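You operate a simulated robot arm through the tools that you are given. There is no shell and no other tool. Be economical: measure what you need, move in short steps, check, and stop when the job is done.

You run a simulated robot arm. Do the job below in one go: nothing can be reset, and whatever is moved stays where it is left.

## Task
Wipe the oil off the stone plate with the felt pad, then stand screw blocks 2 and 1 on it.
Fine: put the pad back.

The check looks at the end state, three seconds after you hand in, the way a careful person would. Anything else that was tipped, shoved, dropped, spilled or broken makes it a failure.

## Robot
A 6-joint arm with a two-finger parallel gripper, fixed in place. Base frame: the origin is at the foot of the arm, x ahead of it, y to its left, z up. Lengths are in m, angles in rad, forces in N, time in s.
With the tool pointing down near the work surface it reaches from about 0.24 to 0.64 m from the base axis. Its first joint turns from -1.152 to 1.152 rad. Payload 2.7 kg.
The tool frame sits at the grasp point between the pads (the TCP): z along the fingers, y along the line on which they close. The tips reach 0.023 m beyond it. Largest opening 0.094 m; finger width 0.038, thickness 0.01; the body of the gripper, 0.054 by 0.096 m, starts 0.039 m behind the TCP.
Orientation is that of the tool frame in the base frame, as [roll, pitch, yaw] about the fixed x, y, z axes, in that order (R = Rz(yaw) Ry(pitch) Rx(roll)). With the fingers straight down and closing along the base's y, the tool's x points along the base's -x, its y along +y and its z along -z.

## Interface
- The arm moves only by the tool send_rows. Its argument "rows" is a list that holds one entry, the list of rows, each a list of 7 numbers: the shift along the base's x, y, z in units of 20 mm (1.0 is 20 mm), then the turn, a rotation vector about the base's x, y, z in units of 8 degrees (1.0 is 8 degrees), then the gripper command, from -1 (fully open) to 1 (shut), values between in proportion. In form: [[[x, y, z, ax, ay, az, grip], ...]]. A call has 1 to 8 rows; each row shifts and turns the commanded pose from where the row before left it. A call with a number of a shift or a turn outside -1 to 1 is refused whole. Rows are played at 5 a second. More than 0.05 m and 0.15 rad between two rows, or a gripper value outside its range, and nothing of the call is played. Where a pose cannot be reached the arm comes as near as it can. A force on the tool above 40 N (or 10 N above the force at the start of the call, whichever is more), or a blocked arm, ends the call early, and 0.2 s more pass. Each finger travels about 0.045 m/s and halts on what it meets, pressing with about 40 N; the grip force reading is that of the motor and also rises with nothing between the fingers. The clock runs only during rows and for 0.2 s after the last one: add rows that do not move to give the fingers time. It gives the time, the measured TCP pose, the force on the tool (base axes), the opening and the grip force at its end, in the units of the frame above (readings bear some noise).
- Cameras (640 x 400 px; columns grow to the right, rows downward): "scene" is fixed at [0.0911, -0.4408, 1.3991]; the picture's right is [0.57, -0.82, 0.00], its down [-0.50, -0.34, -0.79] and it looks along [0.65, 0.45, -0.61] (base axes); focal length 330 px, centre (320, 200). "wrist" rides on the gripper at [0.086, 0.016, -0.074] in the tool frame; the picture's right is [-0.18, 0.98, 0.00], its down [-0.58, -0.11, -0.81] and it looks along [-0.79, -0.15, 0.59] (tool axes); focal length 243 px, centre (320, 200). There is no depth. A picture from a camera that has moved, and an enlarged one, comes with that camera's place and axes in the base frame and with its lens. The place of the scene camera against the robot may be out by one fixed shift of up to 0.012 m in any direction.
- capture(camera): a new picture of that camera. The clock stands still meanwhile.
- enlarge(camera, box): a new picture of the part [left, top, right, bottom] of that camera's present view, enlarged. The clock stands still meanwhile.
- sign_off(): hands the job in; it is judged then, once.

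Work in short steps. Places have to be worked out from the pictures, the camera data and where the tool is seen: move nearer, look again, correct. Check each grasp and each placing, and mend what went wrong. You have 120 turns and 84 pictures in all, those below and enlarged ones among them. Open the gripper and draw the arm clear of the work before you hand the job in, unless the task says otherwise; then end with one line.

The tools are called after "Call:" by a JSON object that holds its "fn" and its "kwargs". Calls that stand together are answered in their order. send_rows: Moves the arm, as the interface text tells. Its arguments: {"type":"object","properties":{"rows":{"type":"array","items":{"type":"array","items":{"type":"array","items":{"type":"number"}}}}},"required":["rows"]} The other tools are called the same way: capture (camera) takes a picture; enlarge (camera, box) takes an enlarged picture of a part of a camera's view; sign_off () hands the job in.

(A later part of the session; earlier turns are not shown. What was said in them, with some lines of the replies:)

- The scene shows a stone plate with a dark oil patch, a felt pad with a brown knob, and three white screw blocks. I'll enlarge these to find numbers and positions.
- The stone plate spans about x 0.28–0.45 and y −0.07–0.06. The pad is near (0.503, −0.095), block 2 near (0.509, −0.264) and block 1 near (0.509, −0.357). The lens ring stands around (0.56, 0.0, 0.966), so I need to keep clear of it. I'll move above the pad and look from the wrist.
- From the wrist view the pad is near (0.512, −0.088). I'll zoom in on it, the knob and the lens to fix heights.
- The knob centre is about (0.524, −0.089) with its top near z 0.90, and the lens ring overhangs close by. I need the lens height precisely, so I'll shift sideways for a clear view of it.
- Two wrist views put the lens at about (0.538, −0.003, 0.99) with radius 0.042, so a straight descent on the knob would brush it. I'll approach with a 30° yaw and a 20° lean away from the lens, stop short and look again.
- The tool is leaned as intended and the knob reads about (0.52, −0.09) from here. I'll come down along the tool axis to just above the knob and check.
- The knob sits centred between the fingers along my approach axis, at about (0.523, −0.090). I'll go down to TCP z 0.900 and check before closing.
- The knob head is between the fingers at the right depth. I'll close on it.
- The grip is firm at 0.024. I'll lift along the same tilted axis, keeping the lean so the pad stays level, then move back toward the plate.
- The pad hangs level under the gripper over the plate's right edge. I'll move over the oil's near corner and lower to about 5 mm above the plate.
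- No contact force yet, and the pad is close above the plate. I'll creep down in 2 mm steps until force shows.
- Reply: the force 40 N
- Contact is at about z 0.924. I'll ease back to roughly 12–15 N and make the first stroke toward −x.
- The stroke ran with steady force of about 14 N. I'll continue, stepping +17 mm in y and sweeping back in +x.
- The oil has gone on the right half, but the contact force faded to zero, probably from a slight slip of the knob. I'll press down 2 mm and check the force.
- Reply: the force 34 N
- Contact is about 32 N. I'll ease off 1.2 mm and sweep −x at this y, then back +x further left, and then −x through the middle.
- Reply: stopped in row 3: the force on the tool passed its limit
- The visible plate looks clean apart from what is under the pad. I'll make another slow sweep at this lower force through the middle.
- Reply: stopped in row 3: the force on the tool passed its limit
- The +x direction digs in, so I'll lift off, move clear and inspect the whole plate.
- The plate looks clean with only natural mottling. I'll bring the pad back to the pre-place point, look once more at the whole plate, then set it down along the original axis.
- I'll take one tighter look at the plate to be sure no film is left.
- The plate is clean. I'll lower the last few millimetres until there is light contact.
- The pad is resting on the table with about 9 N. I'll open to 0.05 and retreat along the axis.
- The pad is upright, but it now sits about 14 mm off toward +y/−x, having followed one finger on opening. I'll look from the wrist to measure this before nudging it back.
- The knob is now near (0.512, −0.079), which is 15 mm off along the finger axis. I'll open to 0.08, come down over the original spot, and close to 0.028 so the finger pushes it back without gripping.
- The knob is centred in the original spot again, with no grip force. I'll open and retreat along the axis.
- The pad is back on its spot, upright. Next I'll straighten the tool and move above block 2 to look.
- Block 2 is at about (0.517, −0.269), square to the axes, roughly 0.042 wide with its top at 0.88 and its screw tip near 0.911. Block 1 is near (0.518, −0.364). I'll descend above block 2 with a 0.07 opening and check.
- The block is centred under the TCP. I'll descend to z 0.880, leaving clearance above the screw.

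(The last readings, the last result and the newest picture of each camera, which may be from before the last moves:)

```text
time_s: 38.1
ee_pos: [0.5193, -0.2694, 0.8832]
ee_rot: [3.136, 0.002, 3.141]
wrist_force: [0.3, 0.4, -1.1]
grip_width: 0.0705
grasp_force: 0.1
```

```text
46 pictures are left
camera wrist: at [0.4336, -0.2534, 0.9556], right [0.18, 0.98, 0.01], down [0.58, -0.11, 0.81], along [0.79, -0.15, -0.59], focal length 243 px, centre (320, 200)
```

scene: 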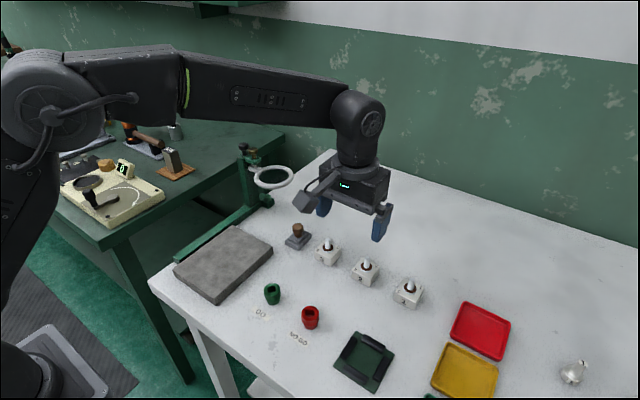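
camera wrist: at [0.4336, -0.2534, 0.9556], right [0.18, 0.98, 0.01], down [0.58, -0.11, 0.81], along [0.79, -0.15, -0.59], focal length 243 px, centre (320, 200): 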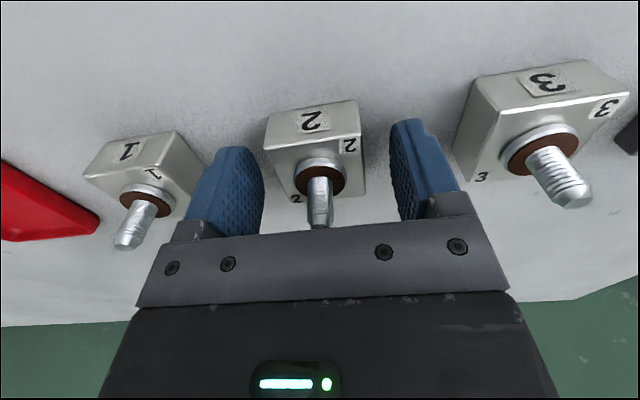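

The fingers straddle block 2 with the screw clear of the body. I'll close.

Call:
{"fn": "send_rows", "kwargs": {"rows": [[[0, 0, 0, 0, 0, 0, -0.1], [0, 0, 0, 0, 0, 0, 0.05], [0, 0, 0, 0, 0, 0, 0.4], [0, 0, 0, 0, 0, 0, 1], [0, 0, 0, 0, 0, 0, 1], [0, 0, 0, 0, 0, 0, 1]]]}}

Call:
{"fn": "send_rows", "kwargs": {"rows": [[[0, 0, 0.3, 0, 0, 0, 1], [0, 0, 0.9, 0, 0, 0, 1], [0, 0, 0.9, 0, 0, 0, 1], [0, 0, 0.9, 0, 0, 0, 1], [-0.5, 0, 0.9, 0, 0, 0, 1]]]}}

Call:
{"fn": "capture", "kwargs": {"camera": "wrist"}}

Call:
{"fn": "enlarge", "kwargs": {"camera": "scene", "box": [280, 180, 472, 300]}}

```text
time_s: 39.5
ee_pos: [0.5193, -0.2697, 0.882]
ee_rot: [3.137, 0.004, -3.14]
wrist_force: [0.9, -1.6, 0.1]
grip_width: 0.0436
grasp_force: 40.1
```

```text
time_s: 40.7
ee_pos: [0.5094, -0.2705, 0.9604]
ee_rot: [3.137, 0.001, 3.141]
wrist_force: [-0.3, -0.1, -4.1]
grip_width: 0.0436
grasp_force: 40.1
```

```text
45 pictures are left
camera wrist: at [0.4236, -0.254, 1.0338], right [0.18, 0.98, 0.01], down [0.58, -0.11, 0.81], along [0.79, -0.15, -0.59], focal length 243 px, centre (320, 200)
```

wrist: 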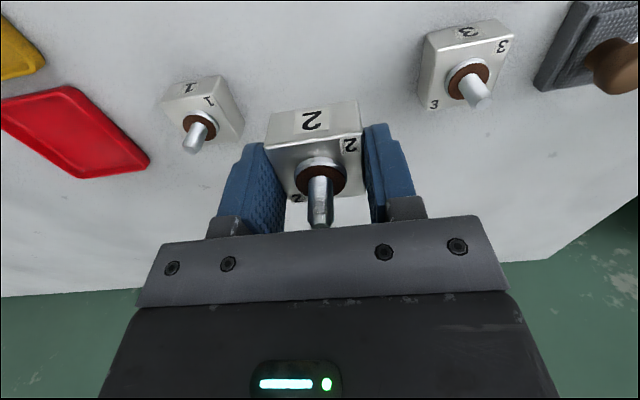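

```text
3.33 times, centred on (376, 240) of scene
camera zoom: at [0.0912, -0.4408, 1.3991], right [0.57, -0.82, 0.0], down [-0.5, -0.34, -0.79], along [0.65, 0.45, -0.61], focal length 1099 px, centre (133, 67)
```

zoom: 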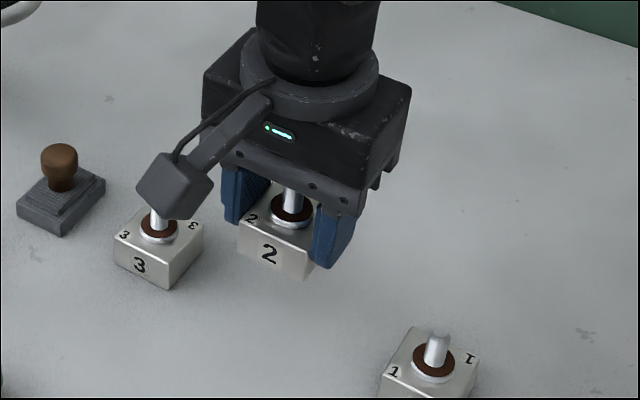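

Block 2 is held firmly at 0.0436. I'll carry it back in x first, clear of block 3, the pad and the lens, then across to the far half of the plate.

Call:
{"fn": "send_rows", "kwargs": {"rows": [[[-1, 0.3, 0.2, 0, 0, 0, 1], [-1, 0.3, 0.2, 0, 0, 0, 1], [-1, 0.3, 0.2, 0, 0, 0, 1], [-1, 0.3, 0.2, 0, 0, 0, 1], [-0.6, 1, 0, 0, 0, 0, 1], [0, 1, 0, 0, 0, 0, 1], [0, 1, 0, 0, 0, 0, 1], [0, 1, 0, 0, 0, 0, 1]]]}}

Call:
{"fn": "send_rows", "kwargs": {"rows": [[[0, 1, 0, 0, 0, 0, 1], [0, 1, 0, 0, 0, 0, 1], [0, 1, 0, 0, 0, 0, 1], [0, 1, 0, 0, 0, 0, 1], [0, 1, 0, 0, 0, 0, 1], [0, 1, 0, 0, 0, 0, 1], [0, 1, 0, 0, 0, 0, 1], [0, 1, 0, 0, 0, 0, 1]]]}}

Call:
{"fn": "capture", "kwargs": {"camera": "wrist"}}

Call:
{"fn": "capture", "kwargs": {"camera": "scene"}}

```text
time_s: 42.5
ee_pos: [0.4174, -0.1634, 0.9768]
ee_rot: [3.137, 0.003, -3.141]
wrist_force: [-0.6, 0.6, -4.4]
grip_width: 0.0436
grasp_force: 40.2
```

```text
time_s: 44.3
ee_pos: [0.4177, -0.0053, 0.976]
ee_rot: [3.136, 0.003, 3.141]
wrist_force: [-0.4, 0.4, -3.8]
grip_width: 0.0435
grasp_force: 39.7
```

```text
43 pictures are left
camera wrist: at [0.3321, 0.0113, 1.0495], right [0.19, 0.98, 0.01], down [0.58, -0.11, 0.81], along [0.79, -0.15, -0.59], focal length 243 px, centre (320, 200)
```

wrist: 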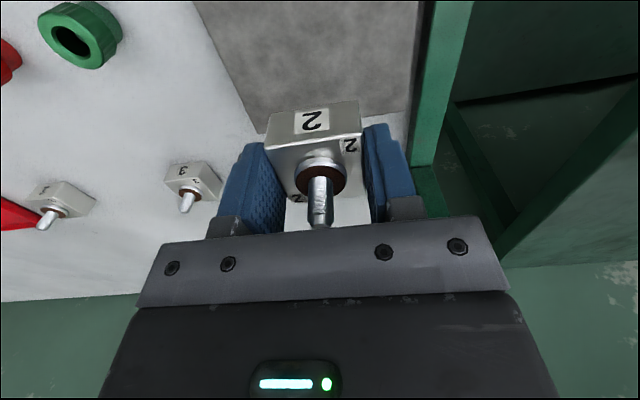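

```text
42 pictures are left
```

scene: 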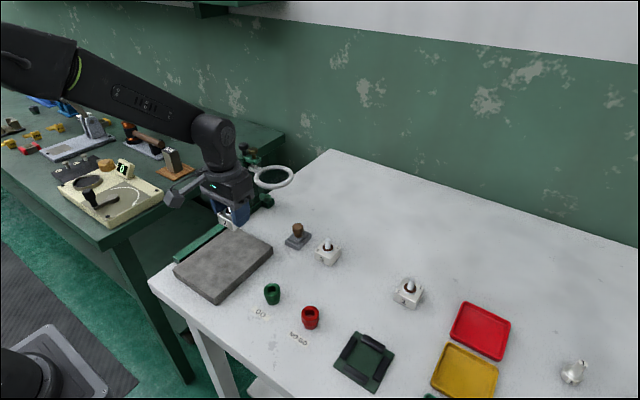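

The plate's far edge is at x≈0.458, so (0.418, −0.005) leaves a good margin. I'll lower to about 6 mm above contact.

Call:
{"fn": "send_rows", "kwargs": {"rows": [[[0, 0, -0.9, 0, 0, 0, 1], [0, 0, -0.9, 0, 0, 0, 1], [0, 0, -0.8, 0, 0, 0, 1], [0, 0, -0.5, 0, 0, 0, 1]]]}}

Call:
{"fn": "send_rows", "kwargs": {"rows": [[[0, 0, -0.15, 0, 0, 0, 1], [0, 0, -0.1, 0, 0, 0, 1]]]}}

Call:
{"fn": "enlarge", "kwargs": {"camera": "scene", "box": [150, 170, 310, 270]}}

```text
time_s: 45.3
ee_pos: [0.4167, -0.0057, 0.9124]
ee_rot: [3.137, 0.0, -3.141]
wrist_force: [0.1, 0.9, -4.9]
grip_width: 0.0438
grasp_force: 40.0
```

```text
time_s: 45.9
ee_pos: [0.4169, -0.0052, 0.9089]
ee_rot: [3.137, 0.003, 3.142]
wrist_force: [-0.2, 0.2, -4.3]
grip_width: 0.0435
grasp_force: 39.5
```

```text
4.00 times, centred on (230, 220) of scene
camera zoom: at [0.0912, -0.4408, 1.3991], right [0.57, -0.82, 0.0], down [-0.5, -0.34, -0.79], along [0.65, 0.45, -0.61], focal length 1319 px, centre (680, 120)
```

zoom: 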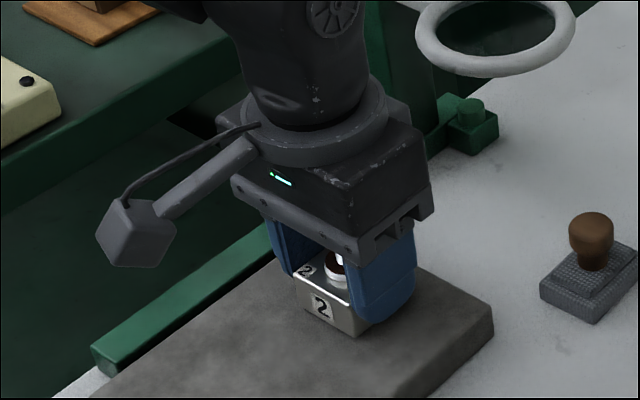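

Still no contact. I'll creep down in small steps until the load is taken.

Call:
{"fn": "send_rows", "kwargs": {"rows": [[[0, 0, -0.08, 0, 0, 0, 1], [0, 0, 0, 0, 0, 0, 1]]]}}

Call:
{"fn": "send_rows", "kwargs": {"rows": [[[0, 0, -0.06, 0, 0, 0, 1], [0, 0, 0, 0, 0, 0, 1]]]}}

```text
time_s: 46.5
ee_pos: [0.417, -0.0053, 0.907]
ee_rot: [3.137, 0.002, -3.141]
wrist_force: [-1.5, -0.8, -0.6]
grip_width: 0.0435
grasp_force: 39.9
```

```text
time_s: 47.1
ee_pos: [0.418, -0.0064, 0.908]
ee_rot: [3.136, 0.001, 3.141]
wrist_force: [-11.8, 0.7, 23.7]
grip_width: 0.0435
grasp_force: 40.1
```

Contact is made. I'll ease up 1 mm and open gradually.

Call:
{"fn": "send_rows", "kwargs": {"rows": [[[0, 0, 0.05, 0, 0, 0, 1], [0, 0, 0, 0, 0, 0, 0.03], [0, 0, 0, 0, 0, 0, -0.05], [0, 0, 0, 0, 0, 0, -0.15], [0, 0, 0, 0, 0, 0, -0.3], [0, 0, 0, 0, 0, 0, -0.4], [0, 0, 0, 0, 0, 0, -0.4]]]}}

Call:
{"fn": "capture", "kwargs": {"camera": "wrist"}}

Call:
{"fn": "enlarge", "kwargs": {"camera": "scene", "box": [150, 170, 310, 270]}}

```text
time_s: 48.7
ee_pos: [0.4179, -0.0068, 0.9073]
ee_rot: [3.136, 0.0, -3.141]
wrist_force: [-0.5, -0.5, 0.3]
grip_width: 0.0657
grasp_force: 0.0
```

```text
40 pictures are left
camera wrist: at [0.3318, 0.0103, 0.9809], right [0.18, 0.98, 0.01], down [0.58, -0.11, 0.81], along [0.79, -0.15, -0.59], focal length 243 px, centre (320, 200)
```

wrist: 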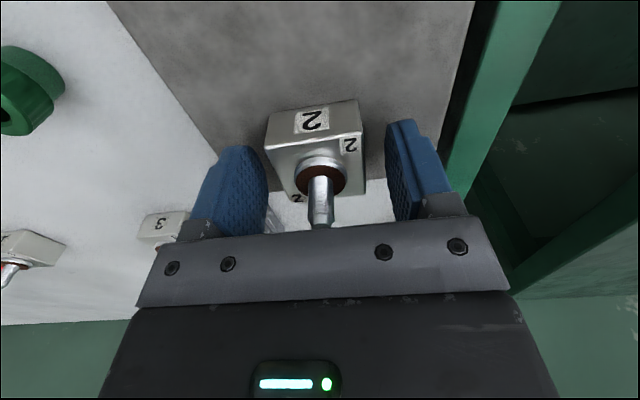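

```text
4.00 times, centred on (230, 220) of scene
camera zoom: at [0.0911, -0.4408, 1.3991], right [0.57, -0.82, 0.0], down [-0.5, -0.34, -0.79], along [0.65, 0.45, -0.61], focal length 1319 px, centre (680, 120)
```

zoom: 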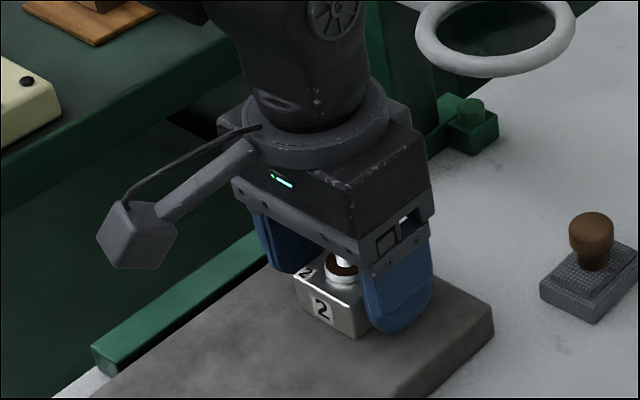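

Block 2 stands squarely on the plate. I'll rise straight up and travel to above block 1.

Call:
{"fn": "send_rows", "kwargs": {"rows": [[[0, 0, 0.6, 0, 0, 0, -0.4], [0, 0, 1, 0, 0, 0, -0.4], [0, 0, 1, 0, 0, 0, -0.4], [0, 0, 1, 0, 0, 0, -0.4], [0, 0, 1, 0, 0, 0, -0.4], [0, -0.9, 0.5, 0, 0, 0, -0.5], [0, -1, 0, 0, 0, 0, -0.5], [0, -1, 0, 0, 0, 0, -0.5]]]}}

Call:
{"fn": "send_rows", "kwargs": {"rows": [[[0, -1, 0, 0, 0, 0, -0.5], [0, -1, 0, 0, 0, 0, -0.5], [0, -1, 0, 0, 0, 0, -0.5], [0, -1, 0, 0, 0, 0, -0.5], [0, -1, 0, 0, 0, 0, -0.5], [0, -1, 0, 0, 0, 0, -0.5], [0.2, -1, 0, 0, 0, 0, -0.5], [0.4, -1, 0, 0, 0, 0, -0.5]]]}}

Call:
{"fn": "send_rows", "kwargs": {"rows": [[[0.4, -1, 0, 0, 0, 0, -0.5], [0.4, -1, 0, 0, 0, 0, -0.5], [0.4, -1, 0, 0, 0, 0, -0.5], [0.4, -1, 0, 0, 0, 0, -0.5], [0.4, -1, 0, 0, 0, 0, -0.5], [0.4, -1, 0, 0, 0, 0, -0.5], [0.4, -0.9, 0, 0, 0, 0, -0.5]]]}}

Call:
{"fn": "capture", "kwargs": {"camera": "wrist"}}

Call:
{"fn": "capture", "kwargs": {"camera": "scene"}}

```text
time_s: 50.5
ee_pos: [0.4163, -0.0663, 1.0092]
ee_rot: [3.137, 0.001, -3.14]
wrist_force: [0.4, -0.3, -0.2]
grip_width: 0.0704
grasp_force: 0.1
```

```text
time_s: 52.3
ee_pos: [0.4279, -0.2237, 1.0075]
ee_rot: [3.136, 0.001, 3.14]
wrist_force: [-0.3, -0.5, 0.4]
grip_width: 0.0706
grasp_force: 0.0
```

```text
time_s: 53.9
ee_pos: [0.4863, -0.3634, 1.0116]
ee_rot: [3.136, 0.002, 3.142]
wrist_force: [-0.1, 0.4, -0.6]
grip_width: 0.0706
grasp_force: 0.0
```

```text
38 pictures are left
camera wrist: at [0.4004, -0.3458, 1.0842], right [0.18, 0.98, 0.01], down [0.58, -0.11, 0.81], along [0.79, -0.15, -0.59], focal length 243 px, centre (320, 200)
```

wrist: 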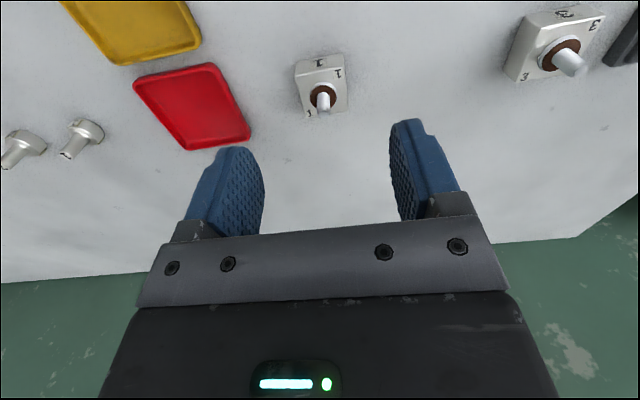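

```text
37 pictures are left
```

scene: 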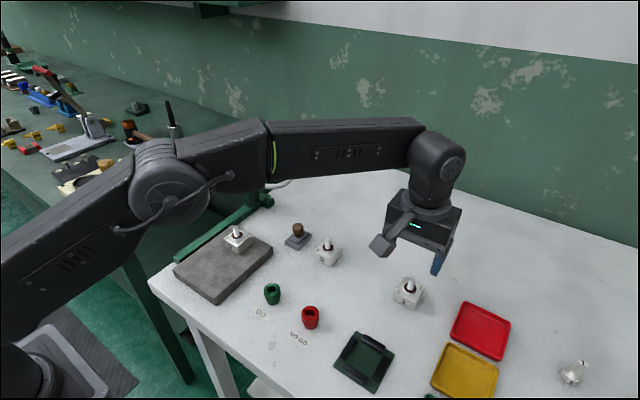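

Block 1 sits near (0.517, −0.364). I'll lower above it and verify.

Call:
{"fn": "send_rows", "kwargs": {"rows": [[[0.5, 0, -0.8, 0, 0, 0, -0.5], [0.5, 0, -0.8, 0, 0, 0, -0.5], [0.55, 0, -0.8, 0, 0, 0, -0.5], [0, 0, -0.6, 0, 0, 0, -0.5]]]}}

Call:
{"fn": "enlarge", "kwargs": {"camera": "wrist", "box": [160, 20, 480, 220]}}

```text
time_s: 54.9
ee_pos: [0.5154, -0.3615, 0.9488]
ee_rot: [3.136, 0.002, -3.141]
wrist_force: [-0.3, 0.7, -0.1]
grip_width: 0.0706
grasp_force: 0.0
```

```text
2.00 times, centred on (320, 120) of wrist
camera zoom: at [0.4313, -0.3457, 1.0224], right [0.18, 0.98, 0.01], down [0.58, -0.11, 0.81], along [0.79, -0.15, -0.59], focal length 485 px, centre (320, 360)
```

zoom: 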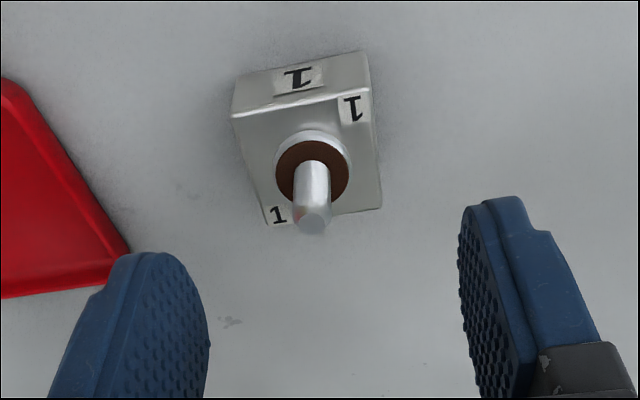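

The block is centred within about 1 mm. I'll descend to z 0.882 and close.

Call:
{"fn": "send_rows", "kwargs": {"rows": [[[0.08, -0.07, -0.9, 0, 0, 0, -0.5], [0, 0, -0.9, 0, 0, 0, -0.5], [0, 0, -0.9, 0, 0, 0, -0.5], [0, 0, -0.63, 0, 0, 0, -0.5], [0, 0, 0, 0, 0, 0, -0.5]]]}}

Call:
{"fn": "capture", "kwargs": {"camera": "wrist"}}

```text
time_s: 56.1
ee_pos: [0.5177, -0.3633, 0.881]
ee_rot: [3.136, 0.002, -3.141]
wrist_force: [0.2, 0.8, -0.2]
grip_width: 0.0706
grasp_force: 0.0
```

```text
35 pictures are left
camera wrist: at [0.4319, -0.3464, 0.9555], right [0.18, 0.98, 0.01], down [0.58, -0.11, 0.81], along [0.79, -0.15, -0.59], focal length 243 px, centre (320, 200)
```

wrist: 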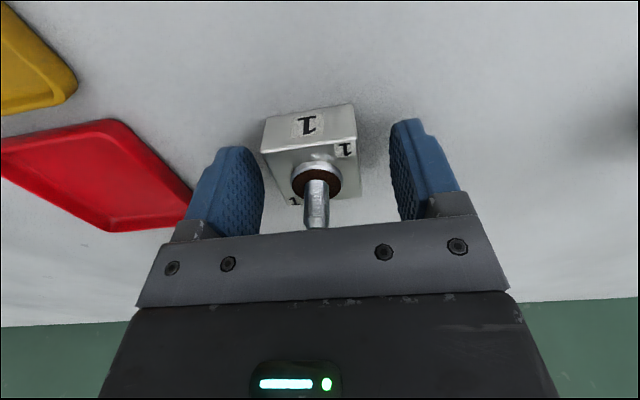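

The fingers straddle block 1. I'll close on it and lift.

Call:
{"fn": "send_rows", "kwargs": {"rows": [[[0, 0, 0, 0, 0, 0, -0.1], [0, 0, 0, 0, 0, 0, 0.05], [0, 0, 0, 0, 0, 0, 0.4], [0, 0, 0, 0, 0, 0, 1], [0, 0, 0, 0, 0, 0, 1], [0, 0, 0, 0, 0, 0, 1]]]}}

Call:
{"fn": "send_rows", "kwargs": {"rows": [[[0, 0, 0.3, 0, 0, 0, 1], [0, 0, 0.9, 0, 0, 0, 1], [0, 0, 0.9, 0, 0, 0, 1], [0, 0, 1, 0, 0, 0, 1], [-0.5, 0, 1, 0, 0, 0, 1], [-0.8, 0.2, 1, 0, 0, 0, 1]]]}}

Call:
{"fn": "capture", "kwargs": {"camera": "wrist"}}

```text
time_s: 57.5
ee_pos: [0.5168, -0.3638, 0.883]
ee_rot: [3.136, 0.002, -3.14]
wrist_force: [0.1, -2.1, -0.6]
grip_width: 0.0437
grasp_force: 40.1
```

```text
time_s: 58.9
ee_pos: [0.4908, -0.3593, 0.9854]
ee_rot: [3.134, 0.002, -3.141]
wrist_force: [-0.2, 0.2, -3.8]
grip_width: 0.0436
grasp_force: 40.0
```

```text
34 pictures are left
camera wrist: at [0.4064, -0.3424, 1.06], right [0.18, 0.98, 0.01], down [0.58, -0.11, 0.81], along [0.79, -0.15, -0.59], focal length 243 px, centre (320, 200)
```

wrist: 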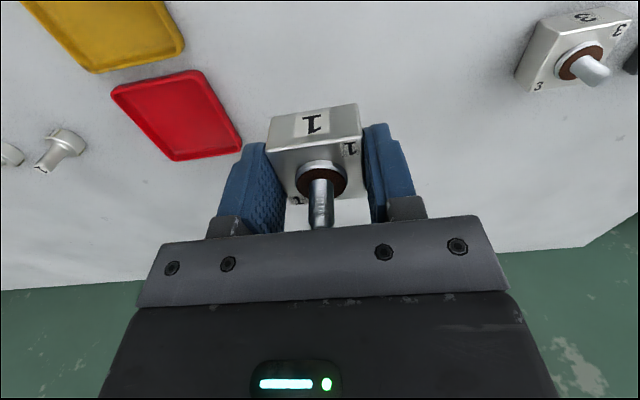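

Block 1 is held. I'll carry it in a straight line to above (0.335, −0.005) on the near half of the plate.

Call:
{"fn": "send_rows", "kwargs": {"rows": [[[-0.5, 0.98, 0, 0, 0, 0, 1], [-0.5, 0.98, 0, 0, 0, 0, 1], [-0.5, 0.98, 0, 0, 0, 0, 1], [-0.5, 0.98, 0, 0, 0, 0, 1], [-0.5, 0.98, 0, 0, 0, 0, 1], [-0.5, 0.98, 0, 0, 0, 0, 1]]]}}

Call:
{"fn": "send_rows", "kwargs": {"rows": [[[-0.5, 0.98, 0, 0, 0, 0, 1], [-0.5, 0.98, 0, 0, 0, 0, 1], [-0.5, 0.98, 0, 0, 0, 0, 1], [-0.5, 0.98, 0, 0, 0, 0, 1], [-0.5, 0.98, 0, 0, 0, 0, 1], [-0.5, 0.98, 0, 0, 0, 0, 1]]]}}

Call:
{"fn": "send_rows", "kwargs": {"rows": [[[-0.5, 0.98, 0, 0, 0, 0, 1], [-0.5, 0.98, 0, 0, 0, 0, 1], [-0.5, 0.98, 0, 0, 0, 0, 1], [-0.3, 0.98, 0, 0, 0, 0, 1], [0, 0.98, 0, 0, 0, 0, 1], [0, 0.95, 0, 0, 0, 0, 1]]]}}

Call:
{"fn": "enlarge", "kwargs": {"camera": "scene", "box": [130, 170, 322, 290]}}

Call:
{"fn": "capture", "kwargs": {"camera": "wrist"}}

```text
time_s: 60.3
ee_pos: [0.4295, -0.2418, 0.9831]
ee_rot: [3.137, 0.0, 3.14]
wrist_force: [-0.2, 0.6, -4.0]
grip_width: 0.0434
grasp_force: 40.2
```

```text
time_s: 61.7
ee_pos: [0.3713, -0.1227, 0.9822]
ee_rot: [3.136, 0.001, 3.14]
wrist_force: [-0.3, 0.3, -3.5]
grip_width: 0.0434
grasp_force: 40.3
```

```text
time_s: 63.1
ee_pos: [0.3358, -0.0052, 0.9842]
ee_rot: [3.136, 0.003, 3.139]
wrist_force: [0.1, -0.2, -5.3]
grip_width: 0.0435
grasp_force: 39.5
```

```text
3.33 times, centred on (226, 230) of scene
camera zoom: at [0.0912, -0.4408, 1.3991], right [0.57, -0.82, 0.0], down [-0.5, -0.34, -0.79], along [0.65, 0.45, -0.61], focal length 1099 px, centre (633, 100)
```

zoom: 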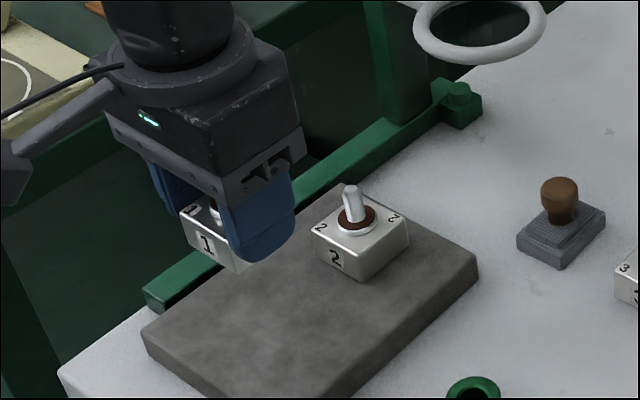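

```text
32 pictures are left
camera wrist: at [0.2506, 0.0108, 1.0567], right [0.19, 0.98, 0.01], down [0.58, -0.11, 0.81], along [0.79, -0.15, -0.59], focal length 243 px, centre (320, 200)
```

wrist: 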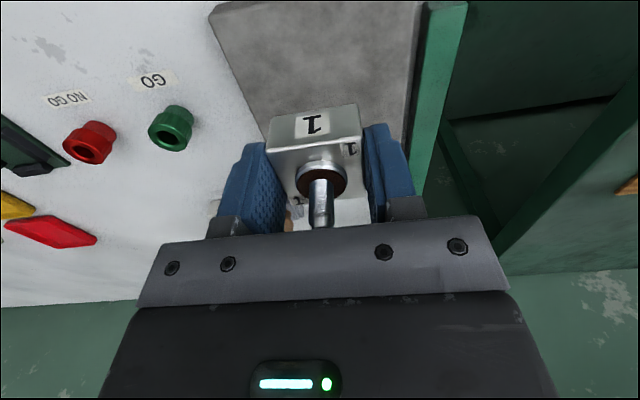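

The position is good, with a clear gap to block 2. I'll lower to about 4 mm above contact.

Call:
{"fn": "send_rows", "kwargs": {"rows": [[[0, 0, -0.9, 0, 0, 0, 1], [0, 0, -0.9, 0, 0, 0, 1], [0, 0, -0.9, 0, 0, 0, 1], [0, 0, -0.6, 0, 0, 0, 1], [0, 0, -0.2, 0, 0, 0, 1], [0, 0, 0, 0, 0, 0, 1]]]}}

Call:
{"fn": "send_rows", "kwargs": {"rows": [[[0, 0, -0.1, 0, 0, 0, 1], [0, 0, 0, 0, 0, 0, 1]]]}}

```text
time_s: 64.5
ee_pos: [0.3346, -0.0067, 0.9139]
ee_rot: [3.135, 0.002, 3.141]
wrist_force: [-0.2, 0.0, -4.6]
grip_width: 0.0438
grasp_force: 39.7
```

```text
time_s: 65.1
ee_pos: [0.3356, -0.0064, 0.9118]
ee_rot: [3.137, 0.003, -3.14]
wrist_force: [0.4, 0.7, -3.9]
grip_width: 0.0436
grasp_force: 39.7
```

Still hanging free. I'll keep creeping down.

Call:
{"fn": "send_rows", "kwargs": {"rows": [[[0, 0, -0.1, 0, 0, 0, 1], [0, 0, 0, 0, 0, 0, 1]]]}}

Call:
{"fn": "send_rows", "kwargs": {"rows": [[[0, 0, -0.07, 0, 0, 0, 1], [0, 0, 0, 0, 0, 0, 1]]]}}

```text
time_s: 65.7
ee_pos: [0.3358, -0.0071, 0.9095]
ee_rot: [3.135, 0.002, -3.141]
wrist_force: [-0.3, 0.6, -3.8]
grip_width: 0.0432
grasp_force: 39.9
```

```text
time_s: 66.3
ee_pos: [0.3359, -0.0069, 0.9084]
ee_rot: [3.136, 0.001, -3.141]
wrist_force: [0.1, 0.4, -4.1]
grip_width: 0.0436
grasp_force: 39.6
```

No contact at 0.9084 yet. I'll step down a little more.

Call:
{"fn": "send_rows", "kwargs": {"rows": [[[0, 0, -0.06, 0, 0, 0, 1], [0, 0, 0, 0, 0, 0, 1]]]}}

Call:
{"fn": "send_rows", "kwargs": {"rows": [[[0, 0, -0.04, 0, 0, 0, 1], [0, 0, 0, 0, 0, 0, 1]]]}}

```text
time_s: 66.9
ee_pos: [0.3365, -0.0065, 0.9064]
ee_rot: [3.136, 0.003, 3.141]
wrist_force: [-1.4, 1.6, 0.0]
grip_width: 0.0433
grasp_force: 40.5
```

```text
time_s: 67.5
ee_pos: [0.3364, -0.0069, 0.9058]
ee_rot: [3.138, 0.003, -3.14]
wrist_force: [-4.6, 1.8, 15.5]
grip_width: 0.0437
grasp_force: 39.7
```

Block 1 is in contact. I'll ease up slightly, open gradually and look.

Call:
{"fn": "send_rows", "kwargs": {"rows": [[[0, 0, 0.04, 0, 0, 0, 1], [0, 0, 0, 0, 0, 0, 0.03], [0, 0, 0, 0, 0, 0, -0.05], [0, 0, 0, 0, 0, 0, -0.15], [0, 0, 0, 0, 0, 0, -0.3], [0, 0, 0, 0, 0, 0, -0.4], [0, 0, 0, 0, 0, 0, -0.4]]]}}

Call:
{"fn": "capture", "kwargs": {"camera": "wrist"}}

```text
time_s: 69.1
ee_pos: [0.3351, -0.0066, 0.9072]
ee_rot: [3.136, 0.001, -3.141]
wrist_force: [-0.5, 0.2, 1.1]
grip_width: 0.0656
grasp_force: 0.0
```

```text
31 pictures are left
camera wrist: at [0.2504, 0.0093, 0.9808], right [0.18, 0.98, 0.01], down [0.58, -0.11, 0.81], along [0.79, -0.15, -0.59], focal length 243 px, centre (320, 200)
```

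wrist: 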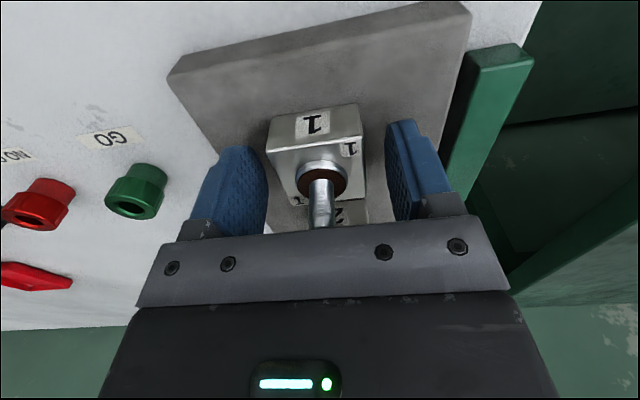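

Block 1 is free and standing squarely. I'll rise straight up and away, then check the whole scene.

Call:
{"fn": "send_rows", "kwargs": {"rows": [[[0, 0, 0.6, 0, 0, 0, -0.4], [0, 0, 1, 0, 0, 0, -0.4], [0, 0, 1, 0, 0, 0, -0.4], [0, 0, 1, 0, 0, 0, -0.4], [0, 0, 1, 0, 0, 0, -0.4], [0, 0, 1, 0, 0, 0, -1], [0, 0, 1, 0, 0, 0, -1], [0, 0, 1, 0, 0, 0, -1]]]}}

Call:
{"fn": "send_rows", "kwargs": {"rows": [[[0, 0, 1, 0, 0, 0, -1], [0, 0, 1, 0, 0, 0, -1], [0, 0, 1, 0, 0, 0, -1], [0, 0, 1, 0, 0, 0, -1], [0.5, 0.4, 0, 0, 0, 0, -1], [0.5, 0.4, 0, 0, 0, 0, -1]]]}}

Call:
{"fn": "capture", "kwargs": {"camera": "scene"}}

Call:
{"fn": "enlarge", "kwargs": {"camera": "scene", "box": [150, 190, 342, 310]}}

```text
time_s: 70.9
ee_pos: [0.3343, -0.0086, 1.0603]
ee_rot: [3.135, 0.0, -3.141]
wrist_force: [0.6, -0.5, 0.0]
grip_width: 0.0939
grasp_force: 0.0
```

```text
time_s: 72.3
ee_pos: [0.3556, 0.0095, 1.1397]
ee_rot: [3.138, 0.001, -3.141]
wrist_force: [0.0, -0.8, -0.8]
grip_width: 0.0943
grasp_force: 0.1
```

```text
30 pictures are left
```

scene: 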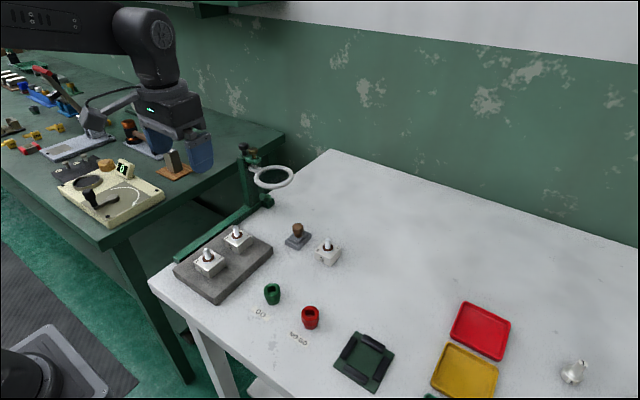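

```text
3.33 times, centred on (246, 250) of scene
camera zoom: at [0.0911, -0.4408, 1.3991], right [0.57, -0.82, 0.0], down [-0.5, -0.34, -0.79], along [0.65, 0.45, -0.61], focal length 1099 px, centre (567, 33)
```

zoom: 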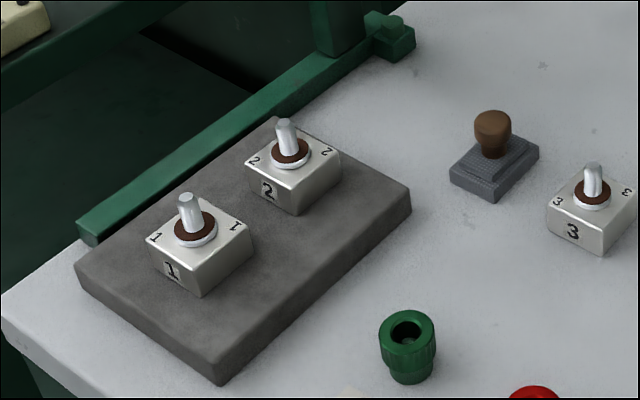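

Everything checks out: the plate is clean, blocks 2 and 1 stand on it, the pad is back, nothing else moved and the arm is clear. I'm handing in.

Call:
{"fn": "sign_off", "kwargs": {}}

```text
The job is handed in.
```

The oil is wiped off the stone plate, screw blocks 2 and 1 stand upright on it, and the felt pad is back on its spot; on release the pad slid about 15 mm, so I nudged it back to within about 2 mm.
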